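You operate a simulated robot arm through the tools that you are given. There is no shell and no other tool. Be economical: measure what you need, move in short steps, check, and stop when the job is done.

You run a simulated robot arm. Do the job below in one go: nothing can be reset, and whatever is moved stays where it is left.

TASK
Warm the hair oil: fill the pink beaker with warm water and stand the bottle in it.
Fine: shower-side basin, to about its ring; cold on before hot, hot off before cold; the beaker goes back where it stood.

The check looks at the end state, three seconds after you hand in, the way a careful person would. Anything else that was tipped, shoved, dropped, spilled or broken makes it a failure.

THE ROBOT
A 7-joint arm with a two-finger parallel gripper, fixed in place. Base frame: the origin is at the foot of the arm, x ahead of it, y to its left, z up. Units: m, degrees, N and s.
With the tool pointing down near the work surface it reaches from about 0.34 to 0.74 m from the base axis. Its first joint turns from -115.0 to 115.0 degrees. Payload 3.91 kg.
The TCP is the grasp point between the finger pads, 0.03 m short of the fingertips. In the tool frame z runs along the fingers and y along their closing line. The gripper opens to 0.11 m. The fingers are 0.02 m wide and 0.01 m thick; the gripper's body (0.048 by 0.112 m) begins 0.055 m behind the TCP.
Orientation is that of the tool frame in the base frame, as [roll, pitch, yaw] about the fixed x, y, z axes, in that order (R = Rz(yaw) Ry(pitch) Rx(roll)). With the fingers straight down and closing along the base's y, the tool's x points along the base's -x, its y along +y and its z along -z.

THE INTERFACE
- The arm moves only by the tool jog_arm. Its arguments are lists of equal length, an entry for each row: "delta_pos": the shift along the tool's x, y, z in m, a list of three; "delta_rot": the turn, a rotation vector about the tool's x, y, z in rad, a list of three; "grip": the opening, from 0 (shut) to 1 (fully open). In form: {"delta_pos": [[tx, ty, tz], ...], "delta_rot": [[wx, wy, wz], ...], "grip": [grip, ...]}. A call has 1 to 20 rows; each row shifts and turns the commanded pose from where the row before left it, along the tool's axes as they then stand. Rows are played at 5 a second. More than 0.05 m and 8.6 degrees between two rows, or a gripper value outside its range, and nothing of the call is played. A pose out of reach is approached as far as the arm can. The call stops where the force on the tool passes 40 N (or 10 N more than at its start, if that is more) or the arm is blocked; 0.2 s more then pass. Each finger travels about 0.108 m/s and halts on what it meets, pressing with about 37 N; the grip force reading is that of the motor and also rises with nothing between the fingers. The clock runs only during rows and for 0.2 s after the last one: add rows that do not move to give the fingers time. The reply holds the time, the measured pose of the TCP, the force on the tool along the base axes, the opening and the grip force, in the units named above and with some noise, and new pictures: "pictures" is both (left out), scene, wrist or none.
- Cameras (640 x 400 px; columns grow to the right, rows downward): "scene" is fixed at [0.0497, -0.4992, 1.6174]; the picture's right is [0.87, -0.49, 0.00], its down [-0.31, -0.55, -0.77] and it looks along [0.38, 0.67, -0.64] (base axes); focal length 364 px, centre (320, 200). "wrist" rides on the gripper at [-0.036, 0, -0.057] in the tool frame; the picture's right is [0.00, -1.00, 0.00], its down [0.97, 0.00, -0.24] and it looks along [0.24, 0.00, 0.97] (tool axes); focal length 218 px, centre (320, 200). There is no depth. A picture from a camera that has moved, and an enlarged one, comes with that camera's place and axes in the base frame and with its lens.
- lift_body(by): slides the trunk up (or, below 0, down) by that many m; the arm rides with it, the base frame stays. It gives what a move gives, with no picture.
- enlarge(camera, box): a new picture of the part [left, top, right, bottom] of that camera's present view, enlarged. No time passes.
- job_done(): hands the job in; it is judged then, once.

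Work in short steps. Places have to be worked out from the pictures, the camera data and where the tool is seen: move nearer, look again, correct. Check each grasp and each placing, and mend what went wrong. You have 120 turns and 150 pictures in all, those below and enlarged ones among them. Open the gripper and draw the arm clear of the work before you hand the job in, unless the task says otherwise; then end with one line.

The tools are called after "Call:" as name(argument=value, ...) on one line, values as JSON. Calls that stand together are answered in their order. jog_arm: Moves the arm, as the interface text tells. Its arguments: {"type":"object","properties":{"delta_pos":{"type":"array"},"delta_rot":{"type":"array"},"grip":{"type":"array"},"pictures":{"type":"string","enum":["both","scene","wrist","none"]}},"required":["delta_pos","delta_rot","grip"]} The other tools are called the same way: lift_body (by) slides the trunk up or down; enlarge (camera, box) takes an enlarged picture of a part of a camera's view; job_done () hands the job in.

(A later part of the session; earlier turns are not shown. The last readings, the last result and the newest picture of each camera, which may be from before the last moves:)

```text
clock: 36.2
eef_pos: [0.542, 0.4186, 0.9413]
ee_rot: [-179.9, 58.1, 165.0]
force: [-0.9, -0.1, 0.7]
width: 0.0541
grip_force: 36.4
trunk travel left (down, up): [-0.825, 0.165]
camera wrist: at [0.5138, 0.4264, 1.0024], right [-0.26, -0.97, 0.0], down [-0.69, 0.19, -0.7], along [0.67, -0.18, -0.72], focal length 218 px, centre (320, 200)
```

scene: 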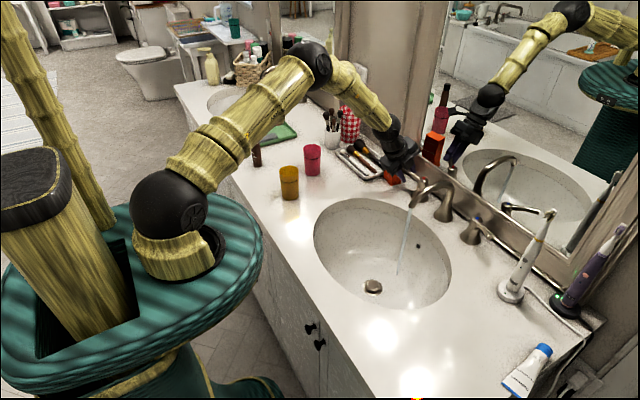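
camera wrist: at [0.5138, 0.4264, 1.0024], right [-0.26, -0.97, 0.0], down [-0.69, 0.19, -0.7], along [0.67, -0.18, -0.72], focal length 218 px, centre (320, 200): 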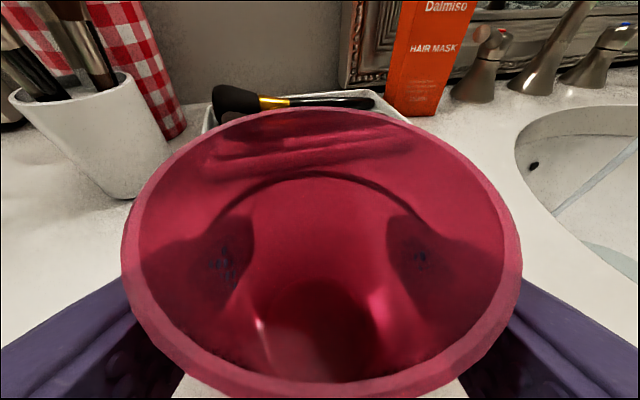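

The grip is firm. I'll lift 12 cm, turn the hand to face straight ahead, and carry the empty beaker to beside the spout at (0.50, 0.023).

Call:
jog_arm(delta_pos=[[-0.034, 0, -0.0212], [-0.034, 0, -0.0212], [-0.034, 0, -0.0212], [0, 0, 0], [0, 0, 0], [0.0024, -0.044, -0.0038], [0.0024, -0.044, -0.0038], [0.0024, -0.044, -0.0038], [0.0024, -0.044, -0.0038], [0.0024, -0.044, -0.0038], [0.0024, -0.044, -0.0038], [0.0024, -0.044, -0.0038], [0.0024, -0.044, -0.0038], [0.0024, -0.044, -0.0038]], delta_rot=[[0, 0, 0], [0, 0, 0], [0, 0, 0], [-0.111, 0, -0.0694], [-0.111, 0, -0.0694], [0, 0, 0], [0, 0, 0], [0, 0, 0], [0, 0, 0], [0, 0, 0], [0, 0, 0], [0, 0, 0], [0, 0, 0], [0, 0, 0]], grip=[0.3, 0.3, 0.3, 0.3, 0.3, 0.3, 0.3, 0.3, 0.3, 0.3, 0.3, 0.3, 0.3, 0.3])

Call:
enlarge(camera="scene", box=[330, 120, 490, 280])

```text
clock: 39.2
eef_pos: [0.5058, 0.0231, 1.0584]
ee_rot: [-179.9, 58.0, 179.8]
force: [-0.1, -0.5, -0.3]
width: 0.0541
grip_force: 36.9
out of reach, approached as far as the arm can: row 14
trunk travel left (down, up): [-0.825, 0.165]
camera wrist: at [0.477, 0.0222, 1.1195], right [0.0, -1.0, 0.0], down [-0.72, 0.0, -0.7], along [0.7, 0.0, -0.72], focal length 218 px, centre (320, 200)
```

scene: 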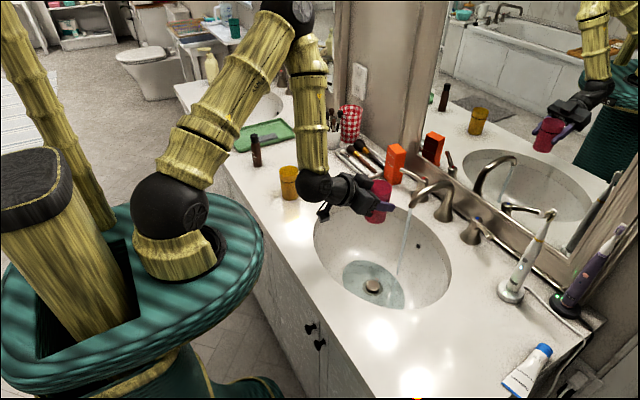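
wrist: 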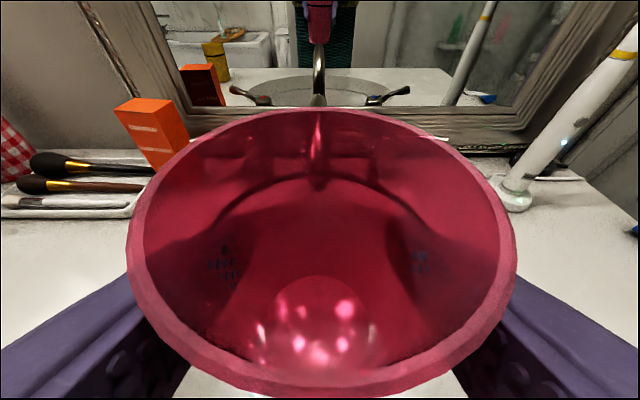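

```text
2.50 times, centred on (410, 200) of scene
camera zoom: at [0.0497, -0.4992, 1.6174], right [0.87, -0.49, 0.0], down [-0.31, -0.55, -0.77], along [0.38, 0.67, -0.64], focal length 911 px, centre (95, 200)
```

zoom: 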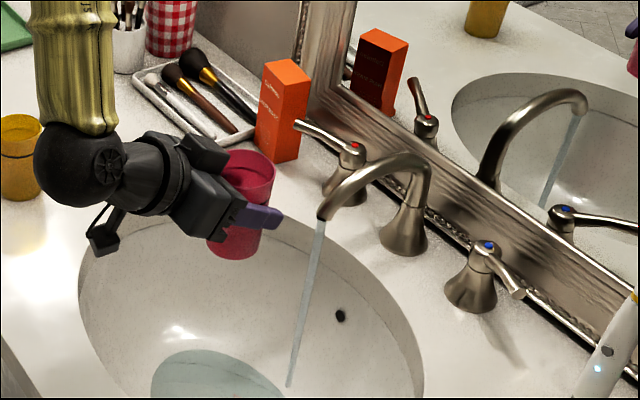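

The beaker is level and empty beside the stream, and the mild reach limit was only on the inner side. I'll lower it while moving forward so the rim ends up below the spout tip, just short of the stream.

Call:
jog_arm(delta_pos=[[0.0245, 0, 0.0283], [0.0245, 0, 0.0283], [0.0245, 0, 0.0283], [0.0245, 0, 0.0283]], delta_rot=[[0, 0, 0], [0, 0, 0], [0, 0, 0], [0, 0, 0]], grip=[0.3, 0.3, 0.3, 0.3], pictures="wrist")

Call:
enlarge(camera="scene", box=[330, 140, 490, 300])

```text
clock: 40.2
eef_pos: [0.5496, 0.0235, 0.9155]
ee_rot: [180.0, 58.1, 179.9]
force: [-0.6, 0.8, -0.9]
width: 0.0536
grip_force: 36.5
trunk travel left (down, up): [-0.825, 0.165]
camera wrist: at [0.5214, 0.0229, 0.9769], right [0.0, -1.0, 0.0], down [-0.72, 0.0, -0.7], along [0.7, 0.0, -0.72], focal length 218 px, centre (320, 200)
```

wrist: 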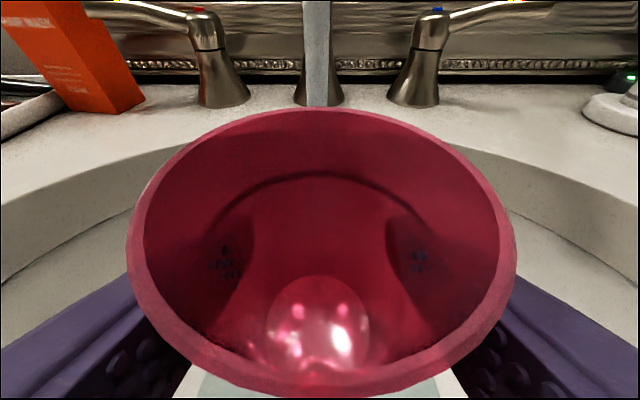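

```text
2.50 times, centred on (410, 220) of scene
camera zoom: at [0.0497, -0.4992, 1.6174], right [0.87, -0.49, 0.0], down [-0.31, -0.55, -0.77], along [0.38, 0.67, -0.64], focal length 911 px, centre (95, 150)
```

zoom: 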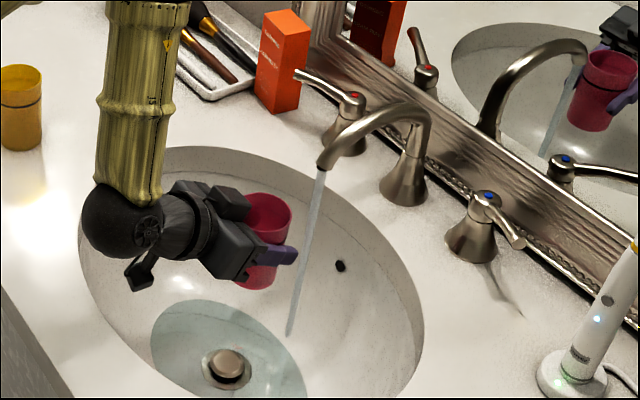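

The stream is centred in y and the rim is about 2.5 cm below the spout tip. I'll move forward into the stream and look straight away to judge the fill rate.

Call:
jog_arm(delta_pos=[[-0.0173, 0, 0.0276], [-0.0173, 0, 0.0276], [0, 0, 0], [0, 0, 0]], delta_rot=[[0, 0, 0], [0, 0, 0], [0, 0, 0], [0, 0, 0]], grip=[0.3, 0.3, 0.3, 0.3], pictures="wrist")

Call:
enlarge(camera="scene", box=[350, 150, 470, 260])

```text
clock: 41.2
eef_pos: [0.6167, 0.023, 0.9167]
ee_rot: [-179.9, 58.0, -179.9]
force: [0.5, 0.1, -0.6]
width: 0.0537
grip_force: 37.0
trunk travel left (down, up): [-0.825, 0.165]
camera wrist: at [0.5865, 0.0229, 0.9775], right [0.0, -1.0, 0.0], down [-0.72, 0.0, -0.7], along [0.7, 0.0, -0.72], focal length 218 px, centre (320, 200)
```

wrist: 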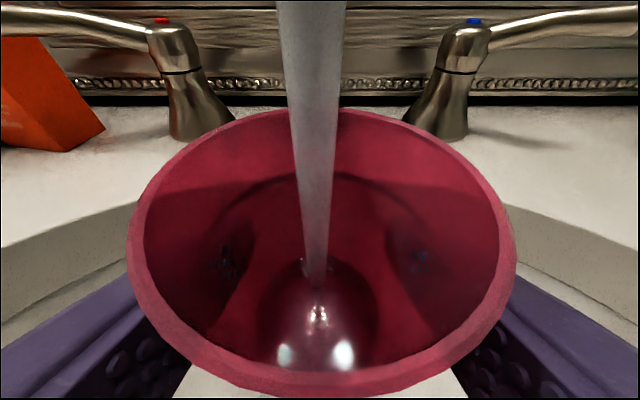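

```text
3.64 times, centred on (410, 205) of scene
camera zoom: at [0.0497, -0.4992, 1.6174], right [0.87, -0.49, 0.0], down [-0.31, -0.55, -0.77], along [0.38, 0.67, -0.64], focal length 1324 px, centre (-7, 182)
```

zoom: 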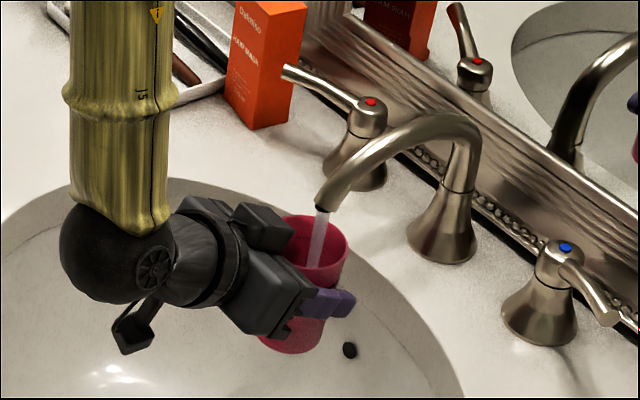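

The stream enters the beaker cleanly. I'll hold for about a second and read the level.

Call:
jog_arm(delta_pos=[[0, 0, 0], [0, 0, 0], [0, 0, 0], [0, 0, 0]], delta_rot=[[0, 0, 0], [0, 0, 0], [0, 0, 0], [0, 0, 0]], grip=[0.3, 0.3, 0.3, 0.3], pictures="wrist")

```text
clock: 42.2
eef_pos: [0.6155, 0.0229, 0.9165]
ee_rot: [-179.9, 58.0, 179.9]
force: [0.7, 0.6, -1.2]
width: 0.054
grip_force: 37.2
trunk travel left (down, up): [-0.825, 0.165]
camera wrist: at [0.5864, 0.0229, 0.9775], right [0.0, -1.0, 0.0], down [-0.72, 0.0, -0.7], along [0.7, 0.0, -0.72], focal length 218 px, centre (320, 200)
```

wrist: 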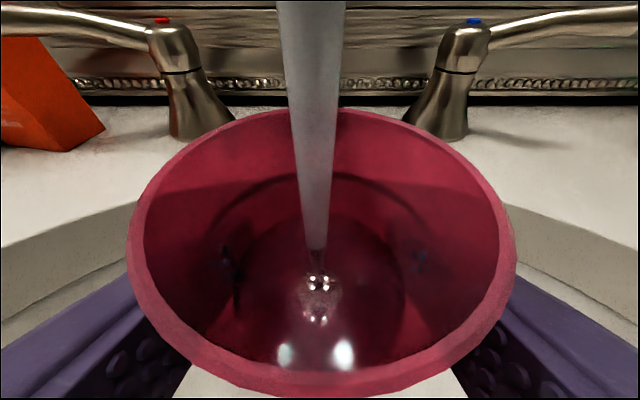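

The water's back edge is at about row 215, roughly 1.8 cm under the ring (row 175), and it is rising about 3 cm/s. I'll hold one brief moment longer and then back out of the stream.

Call:
jog_arm(delta_pos=[[0.0239, 0, -0.0382], [0.0053, 0, -0.0085]], delta_rot=[[0, 0, 0], [0, 0, 0]], grip=[0.3, 0.3], pictures="wrist")

Call:
enlarge(camera="wrist", box=[120, 90, 520, 400])

```text
clock: 42.8
eef_pos: [0.5597, 0.0242, 0.9167]
ee_rot: [-179.9, 58.1, -179.9]
force: [-0.2, 0.2, -2.2]
width: 0.0538
grip_force: 36.8
trunk travel left (down, up): [-0.825, 0.165]
camera wrist: at [0.531, 0.023, 0.9776], right [0.0, -1.0, 0.0], down [-0.72, 0.0, -0.7], along [0.7, 0.0, -0.72], focal length 218 px, centre (320, 200)
```

wrist: 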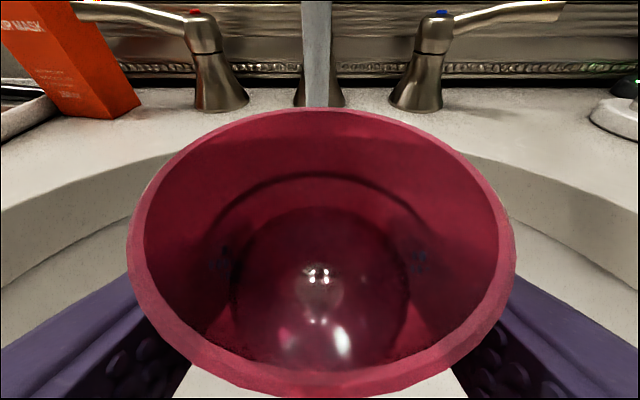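

```text
1.29 times, centred on (320, 245) of wrist
camera zoom: at [0.531, 0.023, 0.9776], right [0.0, -1.0, 0.0], down [-0.72, 0.0, -0.7], along [0.7, 0.0, -0.72], focal length 282 px, centre (320, 142)
```

zoom: 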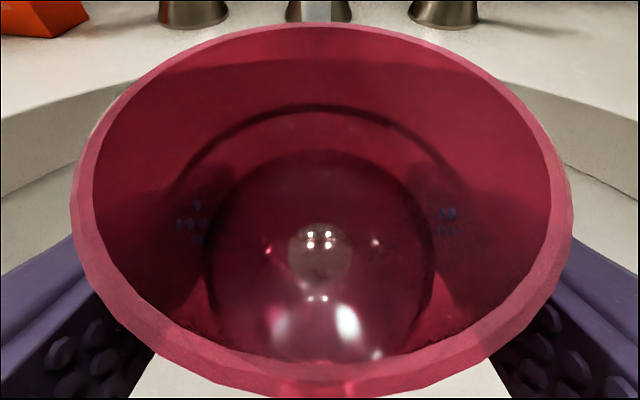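

The water is now about 14 mm under the ring. I'll make one more brief dip through the stream to get closer, staying slightly under the ring because the bottle will raise the level.

Call:
jog_arm(delta_pos=[[-0.0262, 0, 0.042], [0.0262, 0, -0.042]], delta_rot=[[0, 0, 0], [0, 0, 0]], grip=[0.3, 0.3], pictures="none")

Call:
enlarge(camera="wrist", box=[120, 90, 520, 400])

```text
clock: 43.4
eef_pos: [0.5585, 0.0252, 0.9183]
ee_rot: [-179.9, 58.1, 180.0]
force: [-0.2, -0.4, -1.8]
width: 0.0539
grip_force: 36.7
trunk travel left (down, up): [-0.825, 0.165]
```

```text
1.29 times, centred on (320, 245) of wrist
camera zoom: at [0.5299, 0.0235, 0.979], right [0.0, -1.0, 0.0], down [-0.72, 0.0, -0.7], along [0.7, 0.0, -0.72], focal length 282 px, centre (320, 142)
```

zoom: 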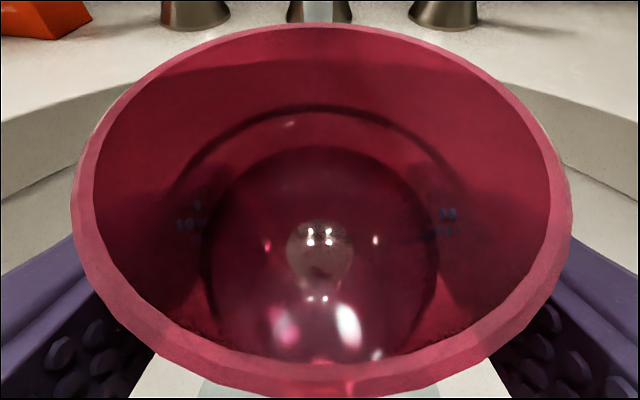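

That added only about 2 mm. I'll dip once more with a 0.2 s pause under the stream.

Call:
jog_arm(delta_pos=[[-0.0262, 0, 0.042], [0, 0, 0], [0.0262, 0, -0.042]], delta_rot=[[0, 0, 0], [0, 0, 0], [0, 0, 0]], grip=[0.3, 0.3, 0.3], pictures="none")

Call:
enlarge(camera="wrist", box=[120, 90, 520, 400])

```text
clock: 44.2
eef_pos: [0.5594, 0.025, 0.9171]
ee_rot: [-180.0, 58.2, -180.0]
force: [0.3, 0.4, -2.4]
width: 0.054
grip_force: 36.9
trunk travel left (down, up): [-0.825, 0.165]
```

```text
1.29 times, centred on (320, 245) of wrist
camera zoom: at [0.5303, 0.0241, 0.9782], right [0.0, -1.0, 0.0], down [-0.72, 0.0, -0.7], along [0.7, 0.0, -0.72], focal length 282 px, centre (320, 142)
```

zoom: 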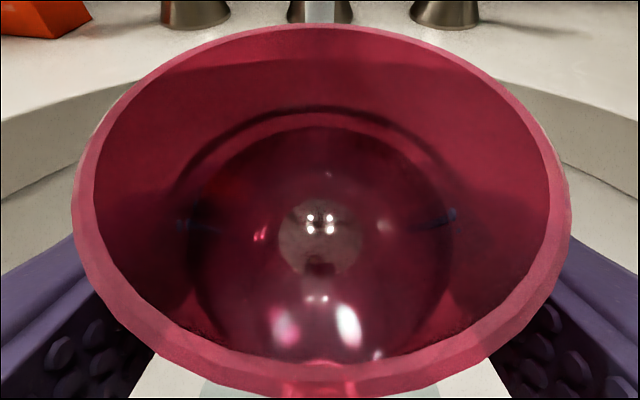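

The water is now about 5 mm below the ring, which is "about the ring". I'll carry it back smoothly: up, then sideways, keeping it level.

Call:
jog_arm(delta_pos=[[-0.0162, 0, -0.019], [-0.0162, 0, -0.019], [-0.0162, 0, -0.019], [-0.0162, 0, -0.019], [-0.0162, 0, -0.019], [-0.0162, 0, -0.019], [-0.0013, 0.0304, 0.0022], [-0.0013, 0.0304, 0.0022], [-0.0013, 0.0304, 0.0022], [-0.0013, 0.0304, 0.0022], [-0.0013, 0.0304, 0.0022], [-0.0013, 0.0304, 0.0022], [-0.0013, 0.0304, 0.0022], [-0.0013, 0.0304, 0.0022], [-0.0013, 0.0304, 0.0022], [-0.0013, 0.0304, 0.0022], [-0.0013, 0.0304, 0.0022], [-0.0013, 0.0304, 0.0022], [-0.0013, 0.0304, 0.0022]], delta_rot=[[0, 0, 0], [0, 0, 0], [0, 0, 0], [0, 0, 0], [0, 0, 0], [0, 0, 0], [0, 0, 0], [0, 0, 0], [0, 0, 0], [0, 0, 0], [0, 0, 0], [0, 0, 0], [0, 0, 0], [0, 0, 0], [0, 0, 0], [0, 0, 0], [0, 0, 0], [0, 0, 0], [0, 0, 0]], grip=[0.3, 0.3, 0.3, 0.3, 0.3, 0.3, 0.3, 0.3, 0.3, 0.3, 0.3, 0.3, 0.3, 0.3, 0.3, 0.3, 0.3, 0.3, 0.3], pictures="scene")

```text
clock: 48.2
eef_pos: [0.5499, 0.4205, 1.0586]
ee_rot: [-179.9, 58.0, -179.9]
force: [0.7, -0.3, -2.6]
width: 0.0541
grip_force: 37.4
trunk travel left (down, up): [-0.825, 0.165]
```

scene: 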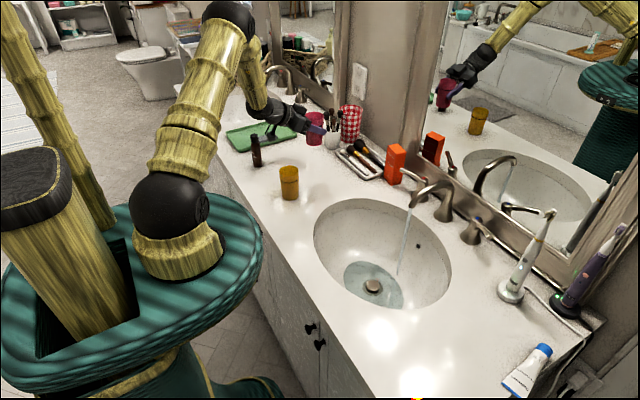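

The pool in the basin isn't growing, so the water drains. I'll turn back to the home yaw and lower to about 1 cm above the standing height.

Call:
jog_arm(delta_pos=[[0, 0, 0], [0, 0, 0], [0.0236, -0.001, 0.0126], [0.0236, -0.001, 0.0126], [0.0236, -0.001, 0.0126], [0.0236, -0.001, 0.0126]], delta_rot=[[0.111, 0, 0.0694], [0.111, 0, 0.0694], [0, 0, 0], [0, 0, 0], [0, 0, 0], [0, 0, 0]], grip=[0.3, 0.3, 0.3, 0.3, 0.3, 0.3], pictures="wrist")

Call:
enlarge(camera="scene", box=[230, 100, 370, 210])

```text
clock: 49.6
eef_pos: [0.5411, 0.4174, 0.9509]
ee_rot: [-180.0, 58.0, 165.0]
force: [-0.1, 0.7, -2.7]
width: 0.0539
grip_force: 36.0
trunk travel left (down, up): [-0.825, 0.165]
camera wrist: at [0.5131, 0.4248, 1.0119], right [-0.26, -0.97, 0.0], down [-0.69, 0.19, -0.7], along [0.67, -0.18, -0.72], focal length 218 px, centre (320, 200)
```

wrist: 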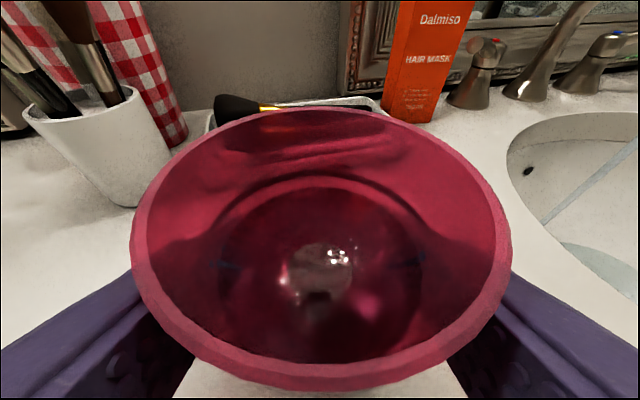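

```text
3.64 times, centred on (300, 155) of scene
camera zoom: at [0.0497, -0.4992, 1.6174], right [0.87, -0.49, 0.0], down [-0.31, -0.55, -0.77], along [0.38, 0.67, -0.64], focal length 1324 px, centre (393, 364)
```

zoom: 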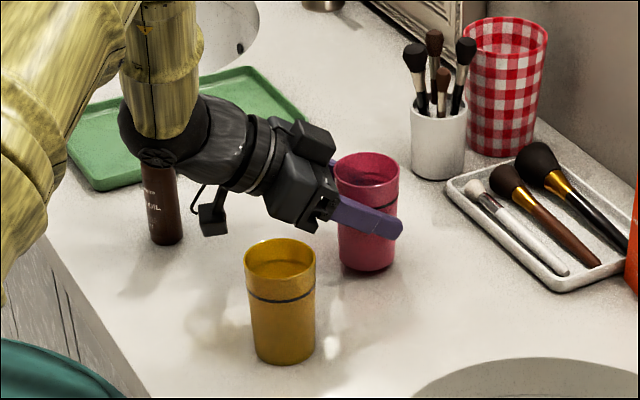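

The position matches the original to about 1 mm. I'll lower the last 9 mm and release.

Call:
jog_arm(delta_pos=[[0.004, 0.001, 0.0025], [0.0038, 0, 0.0023], [0, 0, 0]], delta_rot=[[0, 0, 0], [0, 0, 0], [0, 0, 0]], grip=[0.3, 0.3, 0.3], pictures="none")

```text
clock: 50.4
eef_pos: [0.5405, 0.4188, 0.9436]
ee_rot: [180.0, 58.2, 165.0]
force: [-0.9, -0.8, -1.5]
width: 0.0537
grip_force: 37.1
trunk travel left (down, up): [-0.825, 0.165]
```

The downward load dropped, so the beaker is just touching. I'll lower 1.5 mm more, open, and rise.

Call:
jog_arm(delta_pos=[[0.0013, 0, 0.0008], [0, 0, 0], [0, 0, 0], [0, 0, 0], [0, 0, 0], [-0.034, 0, -0.0212], [-0.034, 0, -0.0212], [-0.034, 0, -0.0212], [-0.034, 0, -0.0212], [-0.034, 0, -0.0212]], delta_rot=[[0, 0, 0], [0, 0, 0], [0, 0, 0], [0, 0, 0], [0, 0, 0], [0, 0, 0], [0, 0, 0], [0, 0, 0], [0, 0, 0], [0, 0, 0]], grip=[0.3, 0.52, 0.75, 1, 1, 1, 1, 1, 1, 1], pictures="wrist")

Call:
enlarge(camera="scene", box=[230, 100, 370, 210])

```text
clock: 52.6
eef_pos: [0.5397, 0.4171, 1.1423]
ee_rot: [179.8, 58.1, 164.9]
force: [-0.4, -0.2, 0.2]
width: 0.11
grip_force: 0.0
trunk travel left (down, up): [-0.825, 0.165]
camera wrist: at [0.512, 0.4241, 1.2031], right [-0.26, -0.97, 0.0], down [-0.69, 0.19, -0.7], along [0.67, -0.18, -0.72], focal length 218 px, centre (320, 200)
```

wrist: 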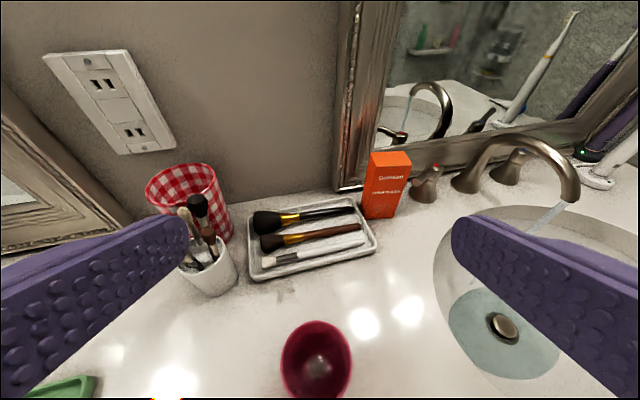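

```text
3.64 times, centred on (300, 155) of scene
camera zoom: at [0.0497, -0.4992, 1.6174], right [0.87, -0.49, 0.0], down [-0.31, -0.55, -0.77], along [0.38, 0.67, -0.64], focal length 1324 px, centre (393, 364)
```

zoom: 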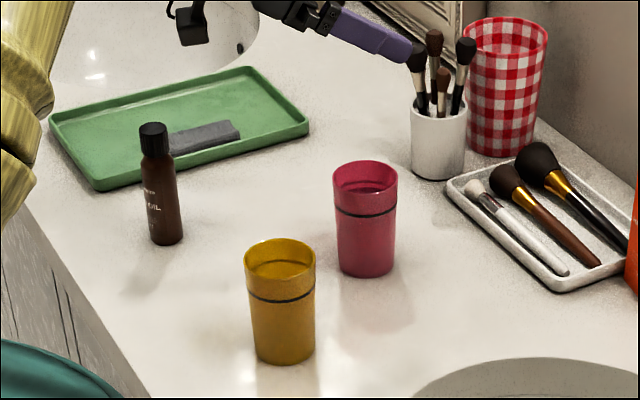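

The beaker stands upright at its place with the water inside. Now hot goes off first. I'll reorient to the tap posture with the gripper shut, so I can push the lever back from the front, away from the frame.

Call:
jog_arm(delta_pos=[[0, 0, 0], [0, 0, 0], [0, 0, 0], [0, 0, 0], [0, 0, 0], [0, 0, 0], [0, 0, 0], [0, 0, 0], [0, 0, 0], [0, 0, 0], [0, 0, 0], [0, 0, 0], [0, 0, 0], [0, 0, 0], [0, 0, 0], [0, 0, 0], [0, 0, 0]], delta_rot=[[0, 0.1446, 0], [0, 0.1446, 0], [0, 0.1446, 0], [0, 0.1446, 0], [0, 0.1446, 0], [0, 0.1446, 0], [0, 0.1446, 0], [0, 0, 0.1309], [0, 0, 0.1309], [0, 0, 0.1309], [0, 0, 0.1309], [0, 0, 0.1309], [0, 0, 0.1309], [0, 0, 0.1309], [0, 0, 0.1309], [0, 0, 0.1309], [0, 0, 0.1309]], grip=[0.5, 0, 0, 0, 0, 0, 0, 0, 0, 0, 0, 0, 0, 0, 0, 0, 0], pictures="none")

Call:
jog_arm(delta_pos=[[-0.04, 0.0265, 0], [-0.04, 0.0265, 0], [-0.04, 0.0265, 0], [-0.04, 0.0265, 0], [-0.04, 0.0265, 0], [-0.042, 0.0265, 0], [0, 0, 0], [0, 0, 0], [0, 0, 0], [0, 0, 0]], delta_rot=[[0, 0, 0], [0, 0, 0], [0, 0, 0], [0, 0, 0], [0, 0, 0], [0, 0, 0], [-0.131, 0, 0], [-0.131, 0, 0], [-0.131, 0, 0], [-0.131, 0, 0]], grip=[0, 0, 0, 0, 0, 0, 0, 0, 0, 0])

```text
clock: 56.2
eef_pos: [0.5419, 0.4181, 1.1423]
ee_rot: [179.9, 0.0, 89.8]
force: [0.4, -0.5, 0.7]
width: 0.0
grip_force: 37.2
trunk travel left (down, up): [-0.825, 0.165]
```

```text
clock: 58.4
eef_pos: [0.6996, 0.177, 1.1413]
ee_rot: [149.8, 0.1, 90.0]
force: [0.3, 0.5, -0.1]
width: 0.0
grip_force: 36.3
trunk travel left (down, up): [-0.825, 0.165]
camera wrist: at [0.6712, 0.1399, 1.1916], right [-0.86, 0.0, -0.5], down [-0.12, 0.97, 0.21], along [0.49, 0.24, -0.84], focal length 218 px, centre (320, 200)
```

scene: 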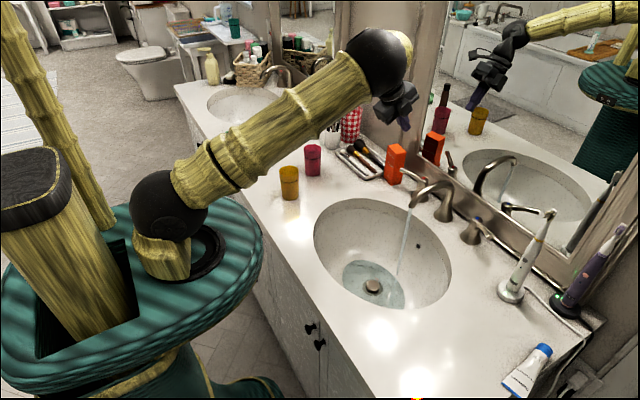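
wrist: 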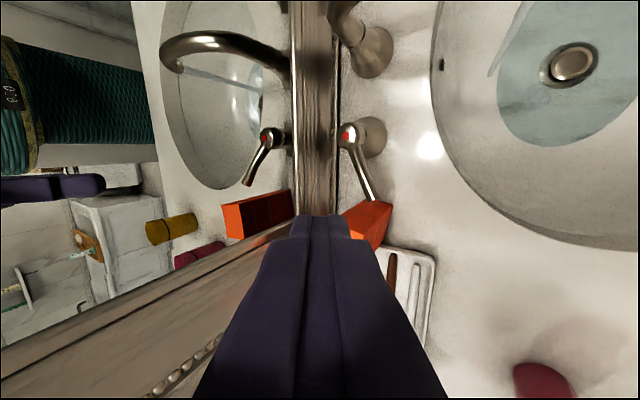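

The hot lever's tip is at (0.743, 0.196), about 25° open. I'll descend in front of it at x≈0.70 with the fingers shut.

Call:
jog_arm(delta_pos=[[0, -0.0176, 0.0305], [0, -0.0176, 0.0305], [0, -0.0176, 0.0305], [0, -0.0176, 0.0305], [0, -0.0176, 0.0305]], delta_rot=[[0, 0, 0], [0, 0, 0], [0, 0, 0], [0, 0, 0], [0, 0, 0]], grip=[0, 0, 0, 0, 0], pictures="wrist")

Call:
enlarge(camera="scene", box=[350, 130, 480, 230])

```text
clock: 59.6
eef_pos: [0.7018, 0.1762, 0.9636]
ee_rot: [149.9, 0.0, 90.0]
force: [0.4, -0.5, -0.3]
width: 0.0
grip_force: 37.3
trunk travel left (down, up): [-0.825, 0.165]
camera wrist: at [0.673, 0.1398, 1.0151], right [-0.86, 0.0, -0.5], down [-0.12, 0.97, 0.21], along [0.49, 0.24, -0.84], focal length 218 px, centre (320, 200)
```

wrist: 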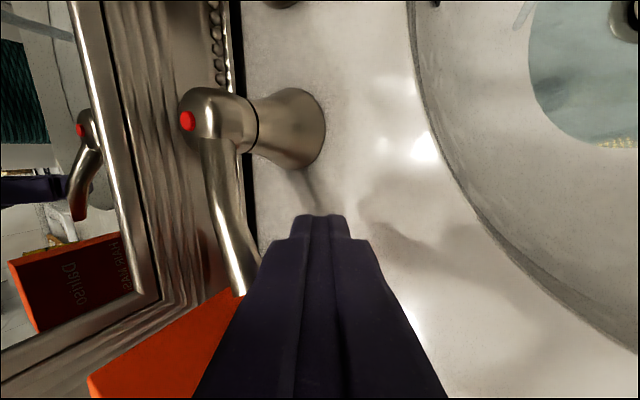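

```text
4.00 times, centred on (415, 180) of scene
camera zoom: at [0.0497, -0.4992, 1.6174], right [0.87, -0.49, 0.0], down [-0.31, -0.55, -0.77], along [0.38, 0.67, -0.64], focal length 1457 px, centre (-60, 280)
```

zoom: 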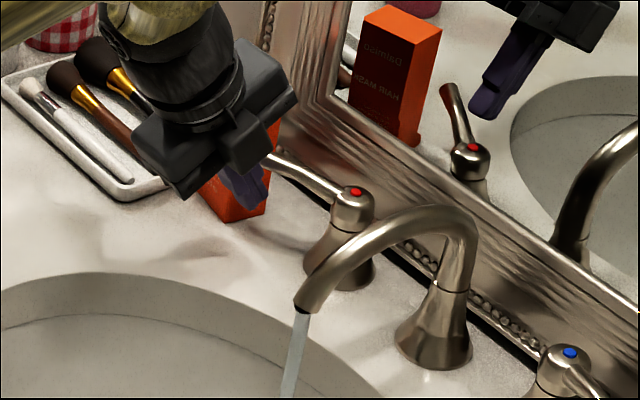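

The fingertips are in front of the lever and clear of the box. I'll push toward the wall most of the way, then check.

Call:
jog_arm(delta_pos=[[0, 0.0124, 0.0072], [0, 0.0124, 0.0072], [0, 0.0124, 0.0072]], delta_rot=[[0, 0, 0], [0, 0, 0], [0, 0, 0]], grip=[0, 0, 0], pictures="wrist")

```text
clock: 60.4
eef_pos: [0.7448, 0.1759, 0.9654]
ee_rot: [149.8, 0.1, 90.0]
force: [-2.1, 1.0, -0.5]
width: 0.0002
grip_force: 36.9
trunk travel left (down, up): [-0.825, 0.165]
camera wrist: at [0.7154, 0.1401, 1.0154], right [-0.87, 0.0, -0.5], down [-0.12, 0.97, 0.21], along [0.49, 0.24, -0.84], focal length 218 px, centre (320, 200)
```

wrist: 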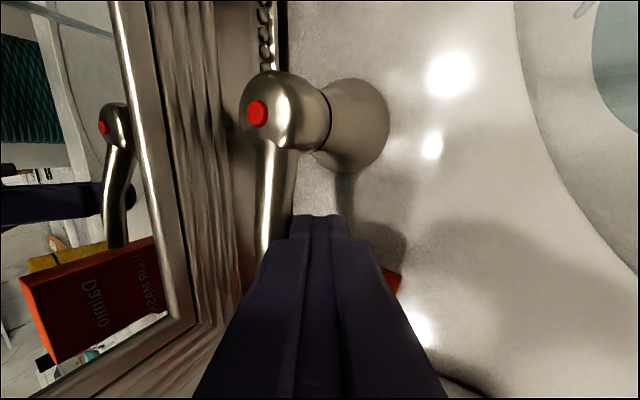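

The lever is nearly closed. I'll push slowly in 2 mm steps and watch the force.

Call:
jog_arm(delta_pos=[[0, 0.0017, 0.001], [0, 0.0017, 0.001], [0, 0.0017, 0.001], [0, 0.0017, 0.001]], delta_rot=[[0, 0, 0], [0, 0, 0], [0, 0, 0], [0, 0, 0]], grip=[0, 0, 0, 0], pictures="wrist")

Call:
enlarge(camera="scene", box=[350, 130, 510, 290])

```text
clock: 61.4
eef_pos: [0.7478, 0.1771, 0.966]
ee_rot: [150.0, 0.1, 90.0]
force: [-17.7, 0.9, -2.8]
width: 0.0
grip_force: 36.9
trunk travel left (down, up): [-0.825, 0.165]
camera wrist: at [0.72, 0.1405, 1.0157], right [-0.87, 0.0, -0.5], down [-0.12, 0.97, 0.21], along [0.49, 0.24, -0.84], focal length 218 px, centre (320, 200)
```

wrist: 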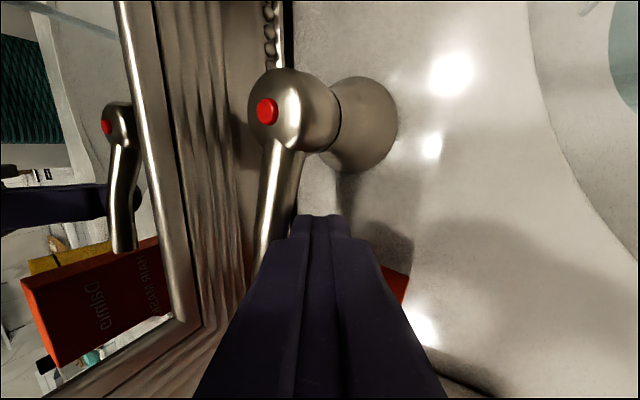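

```text
2.50 times, centred on (430, 210) of scene
camera zoom: at [0.0497, -0.4992, 1.6174], right [0.87, -0.49, 0.0], down [-0.31, -0.55, -0.77], along [0.38, 0.67, -0.64], focal length 911 px, centre (45, 175)
```

zoom: 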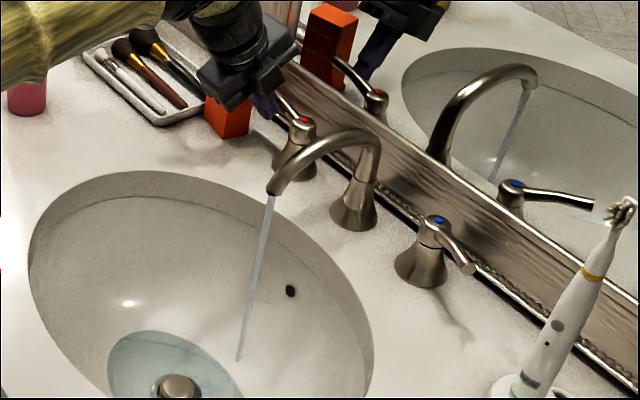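

A force of 18 N shows the lever is against its stop, so hot is off. I'll back away, rise over the spout, and go in front of the cold lever.

Call:
jog_arm(delta_pos=[[0, -0.0195, -0.01125], [0, -0.0195, -0.01125], [0, 0.0183, -0.0318], [0, 0.0183, -0.0318], [0, 0.0183, -0.0318], [-0.044, 0, 0], [-0.044, 0, 0], [-0.044, 0, 0], [-0.044, 0, 0], [-0.044, 0, 0], [-0.044, 0, 0], [-0.044, 0, 0]], delta_rot=[[0, 0, 0], [0, 0, 0], [0, 0, 0], [0, 0, 0], [0, 0, 0], [0, 0, 0], [0, 0, 0], [0, 0, 0], [0, 0, 0], [0, 0, 0], [0, 0, 0], [0, 0, 0]], grip=[0, 0, 0, 0, 0, 0, 0, 0, 0, 0, 0, 0], pictures="wrist")

Call:
enlarge(camera="scene", box=[360, 120, 520, 280])

```text
clock: 64.0
eef_pos: [0.7055, -0.1346, 1.0742]
ee_rot: [149.8, -0.1, 90.1]
force: [0.9, -1.0, 0.2]
width: 0.0
grip_force: 36.8
trunk travel left (down, up): [-0.825, 0.165]
camera wrist: at [0.6777, -0.1701, 1.1246], right [-0.86, 0.0, -0.5], down [-0.12, 0.97, 0.21], along [0.49, 0.24, -0.84], focal length 218 px, centre (320, 200)
```

wrist: 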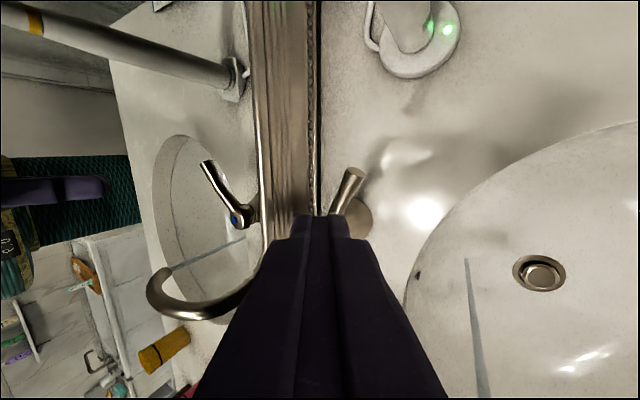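

```text
2.50 times, centred on (440, 200) of scene
camera zoom: at [0.0497, -0.4992, 1.6174], right [0.87, -0.49, 0.0], down [-0.31, -0.55, -0.77], along [0.38, 0.67, -0.64], focal length 911 px, centre (20, 200)
```

zoom: 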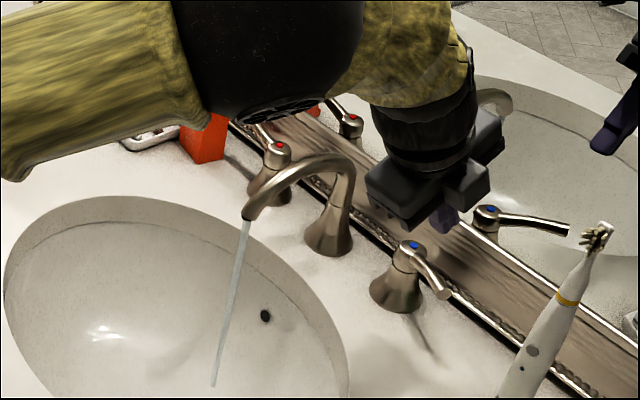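

The pool drained and only cold is running. I'll descend in front of the cold lever and push it back the same way.

Call:
jog_arm(delta_pos=[[0, -0.0193, 0.0308], [0, -0.0193, 0.0308], [0, -0.0193, 0.0308], [0, 0.0124, 0.0072], [0, 0.0124, 0.0072], [0, 0.0124, 0.0072]], delta_rot=[[0, 0, 0], [0, 0, 0], [0, 0, 0], [0, 0, 0], [0, 0, 0], [0, 0, 0]], grip=[0, 0, 0, 0, 0, 0], pictures="wrist")

```text
clock: 65.4
eef_pos: [0.7453, -0.1321, 0.9651]
ee_rot: [149.8, 0.1, 90.0]
force: [-1.8, -2.0, -3.1]
width: 0.0001
grip_force: 36.7
trunk travel left (down, up): [-0.825, 0.165]
camera wrist: at [0.7167, -0.1682, 1.0153], right [-0.87, 0.0, -0.5], down [-0.12, 0.97, 0.21], along [0.49, 0.24, -0.84], focal length 218 px, centre (320, 200)
```

wrist: 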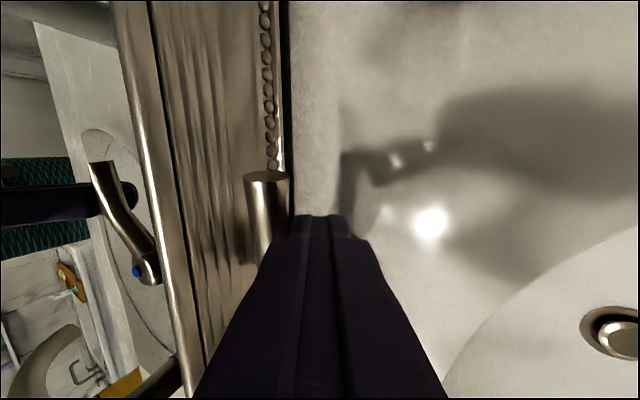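

The lever is nearly home. I'll push the final few millimetres until it meets the stop.

Call:
jog_arm(delta_pos=[[0, 0.0017, 0.001], [0, 0.0017, 0.001], [0, 0.0017, 0.001], [0, 0.0017, 0.001]], delta_rot=[[0, 0, 0], [0, 0, 0], [0, 0, 0], [0, 0, 0]], grip=[0, 0, 0, 0], pictures="none")

Call:
enlarge(camera="scene", box=[360, 130, 520, 290])

```text
clock: 66.4
eef_pos: [0.7484, -0.1316, 0.9659]
ee_rot: [150.2, 0.0, 89.8]
force: [-24.7, -1.6, -5.5]
width: 0.0
grip_force: 37.2
trunk travel left (down, up): [-0.825, 0.165]
```

```text
2.50 times, centred on (440, 210) of scene
camera zoom: at [0.0497, -0.4992, 1.6174], right [0.87, -0.49, 0.0], down [-0.31, -0.55, -0.77], along [0.38, 0.67, -0.64], focal length 911 px, centre (20, 175)
```

zoom: 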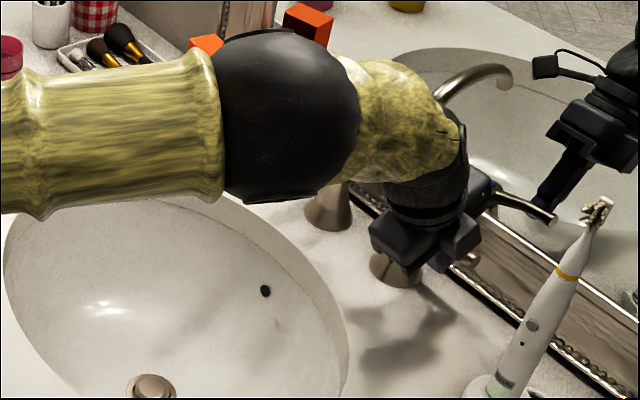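

There is no stream, and both levers are at their stops. I'll back off, rise, straighten the tool, and start yawing it back for a vertical grasp of the bottle.

Call:
jog_arm(delta_pos=[[0, -0.0195, -0.01125], [0, -0.0195, -0.01125], [0, 0.02, -0.0346], [0, 0.02, -0.0346], [0, 0.02, -0.0346], [0, 0.02, -0.0346], [0, 0.02, -0.0346], [0, 0, 0], [0, 0, 0], [0, 0, 0], [0, 0, 0], [0.045, -0.02, 0], [0.045, -0.02, 0], [0.045, -0.02, 0], [0.045, -0.02, 0], [0.045, -0.02, 0], [0.045, -0.02, 0]], delta_rot=[[0, 0, 0], [0, 0, 0], [0, 0, 0], [0, 0, 0], [0, 0, 0], [0, 0, 0], [0, 0, 0], [0.131, 0, 0], [0.131, 0, 0], [0.131, 0, 0], [0.131, 0, 0], [0, 0, 0], [0, 0, 0], [0, 0, 0], [0, 0, 0], [0, 0, 0], [0, 0, 0]], grip=[0, 0, 0, 0, 0, 0, 0, 0, 0, 0, 0, 0, 0, 0, 0, 0, 0], pictures="none")

Call:
enlarge(camera="scene", box=[360, 130, 520, 290])

```text
clock: 70.0
eef_pos: [0.5863, 0.1409, 1.1651]
ee_rot: [179.9, 0.1, 89.9]
force: [-0.2, 0.4, 0.0]
width: 0.0
grip_force: 36.8
trunk travel left (down, up): [-0.825, 0.165]
```

```text
2.50 times, centred on (440, 210) of scene
camera zoom: at [0.0497, -0.4992, 1.6174], right [0.87, -0.49, 0.0], down [-0.31, -0.55, -0.77], along [0.38, 0.67, -0.64], focal length 911 px, centre (20, 175)
```

zoom: 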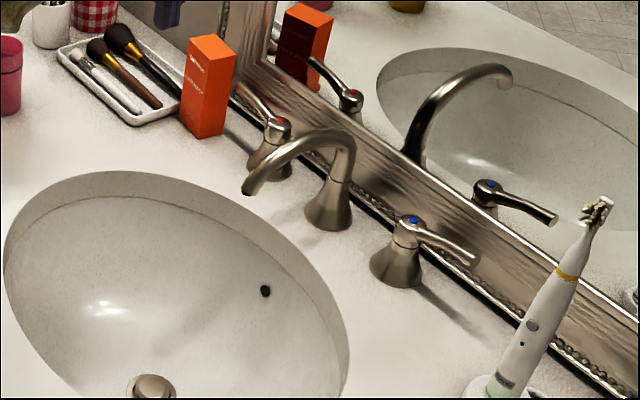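

Both taps are closed with no drip. I'll move toward the bottle and yaw back.

Call:
jog_arm(delta_pos=[[0.045, -0.0175, 0], [0.045, -0.0175, 0], [0.045, -0.0175, 0], [0.045, -0.0175, 0], [0.045, -0.0175, 0], [0.045, -0.0175, 0], [0.045, -0.0175, 0], [0.045, -0.0175, 0], [0, 0, 0], [0, 0, 0], [0, 0, 0], [0, 0, 0], [0, 0, 0], [0, 0, 0], [0, 0, 0], [0, 0, 0], [0, 0, 0], [0, 0, 0], [0, 0, 0]], delta_rot=[[0, 0, 0], [0, 0, 0], [0, 0, 0], [0, 0, 0], [0, 0, 0], [0, 0, 0], [0, 0, 0], [0, 0, 0], [0, 0, -0.1428], [0, 0, -0.1428], [0, 0, -0.1428], [0, 0, -0.1428], [0, 0, -0.1428], [0, 0, -0.1428], [0, 0, -0.1428], [0, 0, -0.1428], [0, 0, -0.1428], [0, 0, -0.1428], [0, 0, -0.1428]], grip=[0.3, 0.6, 0.6, 0.6, 0.6, 0.6, 0.6, 0.6, 0.6, 0.6, 0.6, 0.6, 0.6, 0.6, 0.6, 0.6, 0.6, 0.6, 0.6], pictures="wrist")

```text
clock: 74.0
eef_pos: [0.4483, 0.4986, 1.1652]
ee_rot: [-179.9, 0.1, -179.9]
force: [-0.5, -0.5, -0.2]
width: 0.066
grip_force: 0.1
trunk travel left (down, up): [-0.825, 0.165]
camera wrist: at [0.4843, 0.498, 1.2226], right [0.0, -1.0, 0.0], down [-0.97, 0.0, 0.24], along [-0.24, 0.0, -0.97], focal length 218 px, centre (320, 200)
```

wrist: 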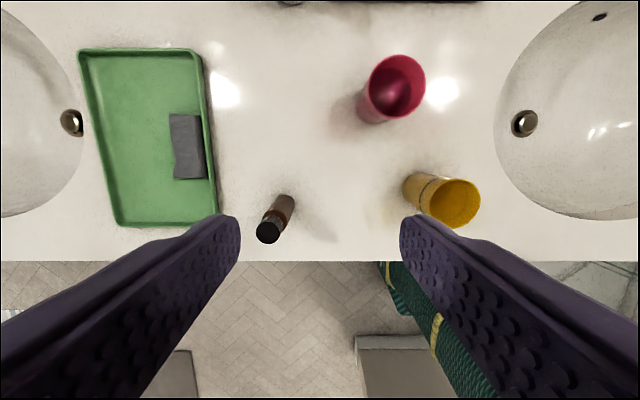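

The bottle is at (0.396, 0.553). I'll move above it with the opening at 0.066 and verify the centring.

Call:
jog_arm(delta_pos=[[0.0174, 0.0181, 0.022], [0.0174, 0.0181, 0.022], [0.0174, 0.0181, 0.022]], delta_rot=[[0, 0, 0], [0, 0, 0], [0, 0, 0]], grip=[0.6, 0.6, 0.6], pictures="wrist")

Call:
enlarge(camera="scene", box=[200, 80, 340, 190])

```text
clock: 74.8
eef_pos: [0.3951, 0.5532, 1.0999]
ee_rot: [-179.9, 0.1, 179.9]
force: [0.1, 0.1, -0.2]
width: 0.0661
grip_force: 0.1
trunk travel left (down, up): [-0.825, 0.165]
camera wrist: at [0.4316, 0.5533, 1.1565], right [0.0, -1.0, 0.0], down [-0.97, 0.0, 0.24], along [-0.24, 0.0, -0.97], focal length 218 px, centre (320, 200)
```

wrist: 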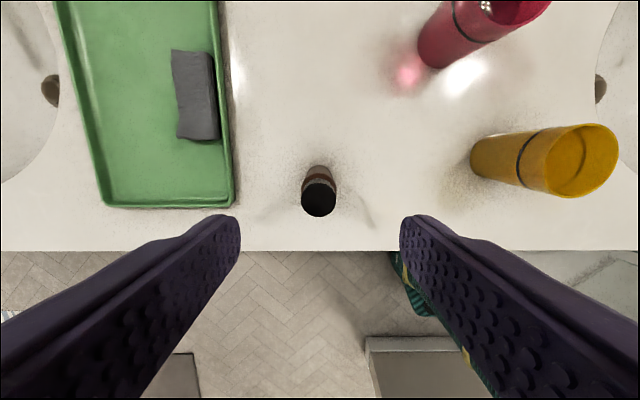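

```text
3.64 times, centred on (270, 135) of scene
camera zoom: at [0.0497, -0.4992, 1.6174], right [0.87, -0.49, 0.0], down [-0.31, -0.55, -0.77], along [0.38, 0.67, -0.64], focal length 1324 px, centre (502, 436)
```

zoom: 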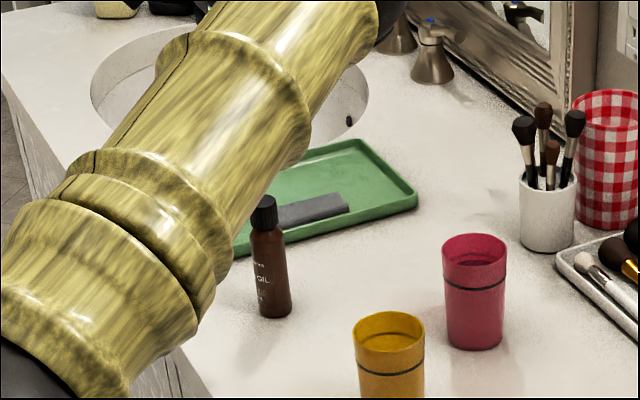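

The cap is exactly centred under the tool. I'll descend so the tips reach about 3 cm below the top of the cap, then grip.

Call:
jog_arm(delta_pos=[[0, 0, 0.0232], [0, 0, 0.0232], [0, 0, 0.0232], [0, 0, 0.0232], [0, 0, 0], [0, 0, 0], [0, 0, 0]], delta_rot=[[0, 0, 0], [0, 0, 0], [0, 0, 0], [0, 0, 0], [0, 0, 0], [0, 0, 0], [0, 0, 0]], grip=[0.6, 0.6, 0.6, 0.6, 0.3, 0.1, 0.1], pictures="wrist")

Call:
enlarge(camera="scene", box=[200, 80, 340, 190])

```text
clock: 76.4
eef_pos: [0.3958, 0.5522, 1.0081]
ee_rot: [-180.0, 0.0, 179.9]
force: [-0.9, 1.0, -0.2]
width: 0.0252
grip_force: 36.8
trunk travel left (down, up): [-0.825, 0.165]
camera wrist: at [0.4315, 0.5526, 1.0643], right [0.0, -1.0, 0.0], down [-0.97, 0.0, 0.24], along [-0.24, 0.0, -0.97], focal length 218 px, centre (320, 200)
```

wrist: 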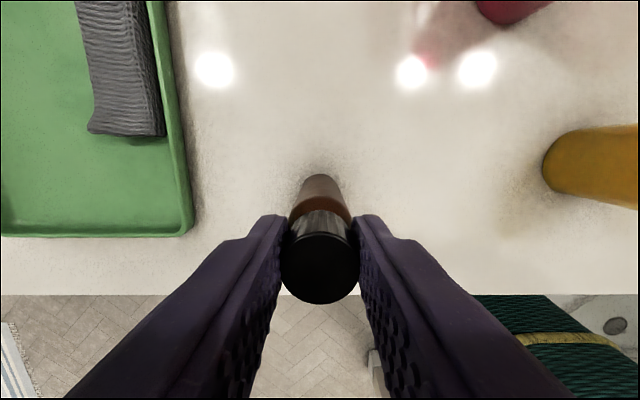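

```text
3.64 times, centred on (270, 135) of scene
camera zoom: at [0.0497, -0.4992, 1.6174], right [0.87, -0.49, 0.0], down [-0.31, -0.55, -0.77], along [0.38, 0.67, -0.64], focal length 1324 px, centre (502, 436)
```

zoom: 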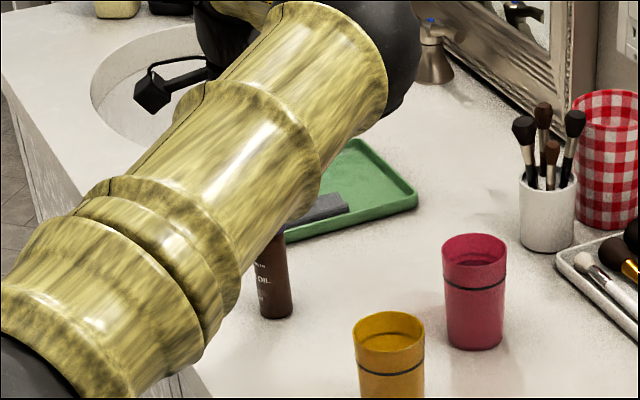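

The cap is gripped firmly at 0.025. I'll lift 13 cm and carry the bottle above the pink beaker.

Call:
jog_arm(delta_pos=[[0, 0, -0.0325], [0, 0, -0.0325], [0, 0, -0.0325], [0, 0, -0.0325], [-0.0294, -0.0268, 0], [-0.0294, -0.0268, 0], [-0.0294, -0.0268, 0], [-0.0294, -0.0268, 0], [-0.0294, -0.0268, 0]], delta_rot=[[0, 0, 0], [0, 0, 0], [0, 0, 0], [0, 0, 0], [0, 0, 0], [0, 0, 0], [0, 0, 0], [0, 0, 0], [0, 0, 0]], grip=[0.1, 0.1, 0.1, 0.1, 0.1, 0.1, 0.1, 0.1, 0.1], pictures="wrist")

Call:
enlarge(camera="scene", box=[240, 80, 380, 190])

```text
clock: 78.4
eef_pos: [0.545, 0.4178, 1.1376]
ee_rot: [180.0, 0.3, 179.9]
force: [-0.6, -0.4, -0.7]
width: 0.0248
grip_force: 37.3
trunk travel left (down, up): [-0.825, 0.165]
camera wrist: at [0.5811, 0.4173, 1.1945], right [0.0, -1.0, 0.0], down [-0.97, 0.0, 0.24], along [-0.24, 0.0, -0.97], focal length 218 px, centre (320, 200)
```

wrist: 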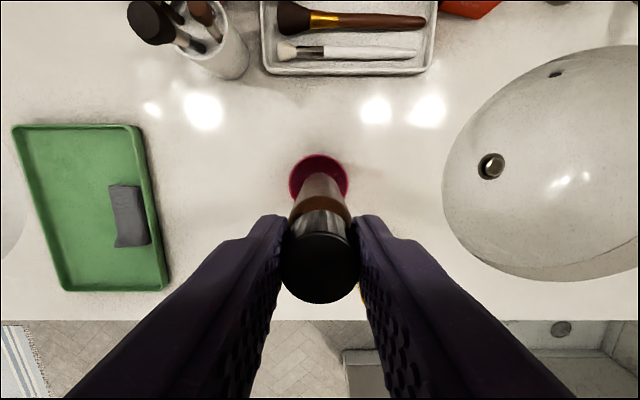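

```text
3.64 times, centred on (310, 135) of scene
camera zoom: at [0.0497, -0.4992, 1.6174], right [0.87, -0.49, 0.0], down [-0.31, -0.55, -0.77], along [0.38, 0.67, -0.64], focal length 1324 px, centre (356, 436)
```

zoom: 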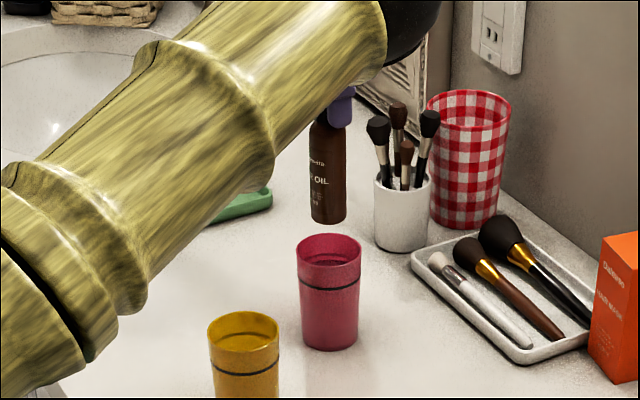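

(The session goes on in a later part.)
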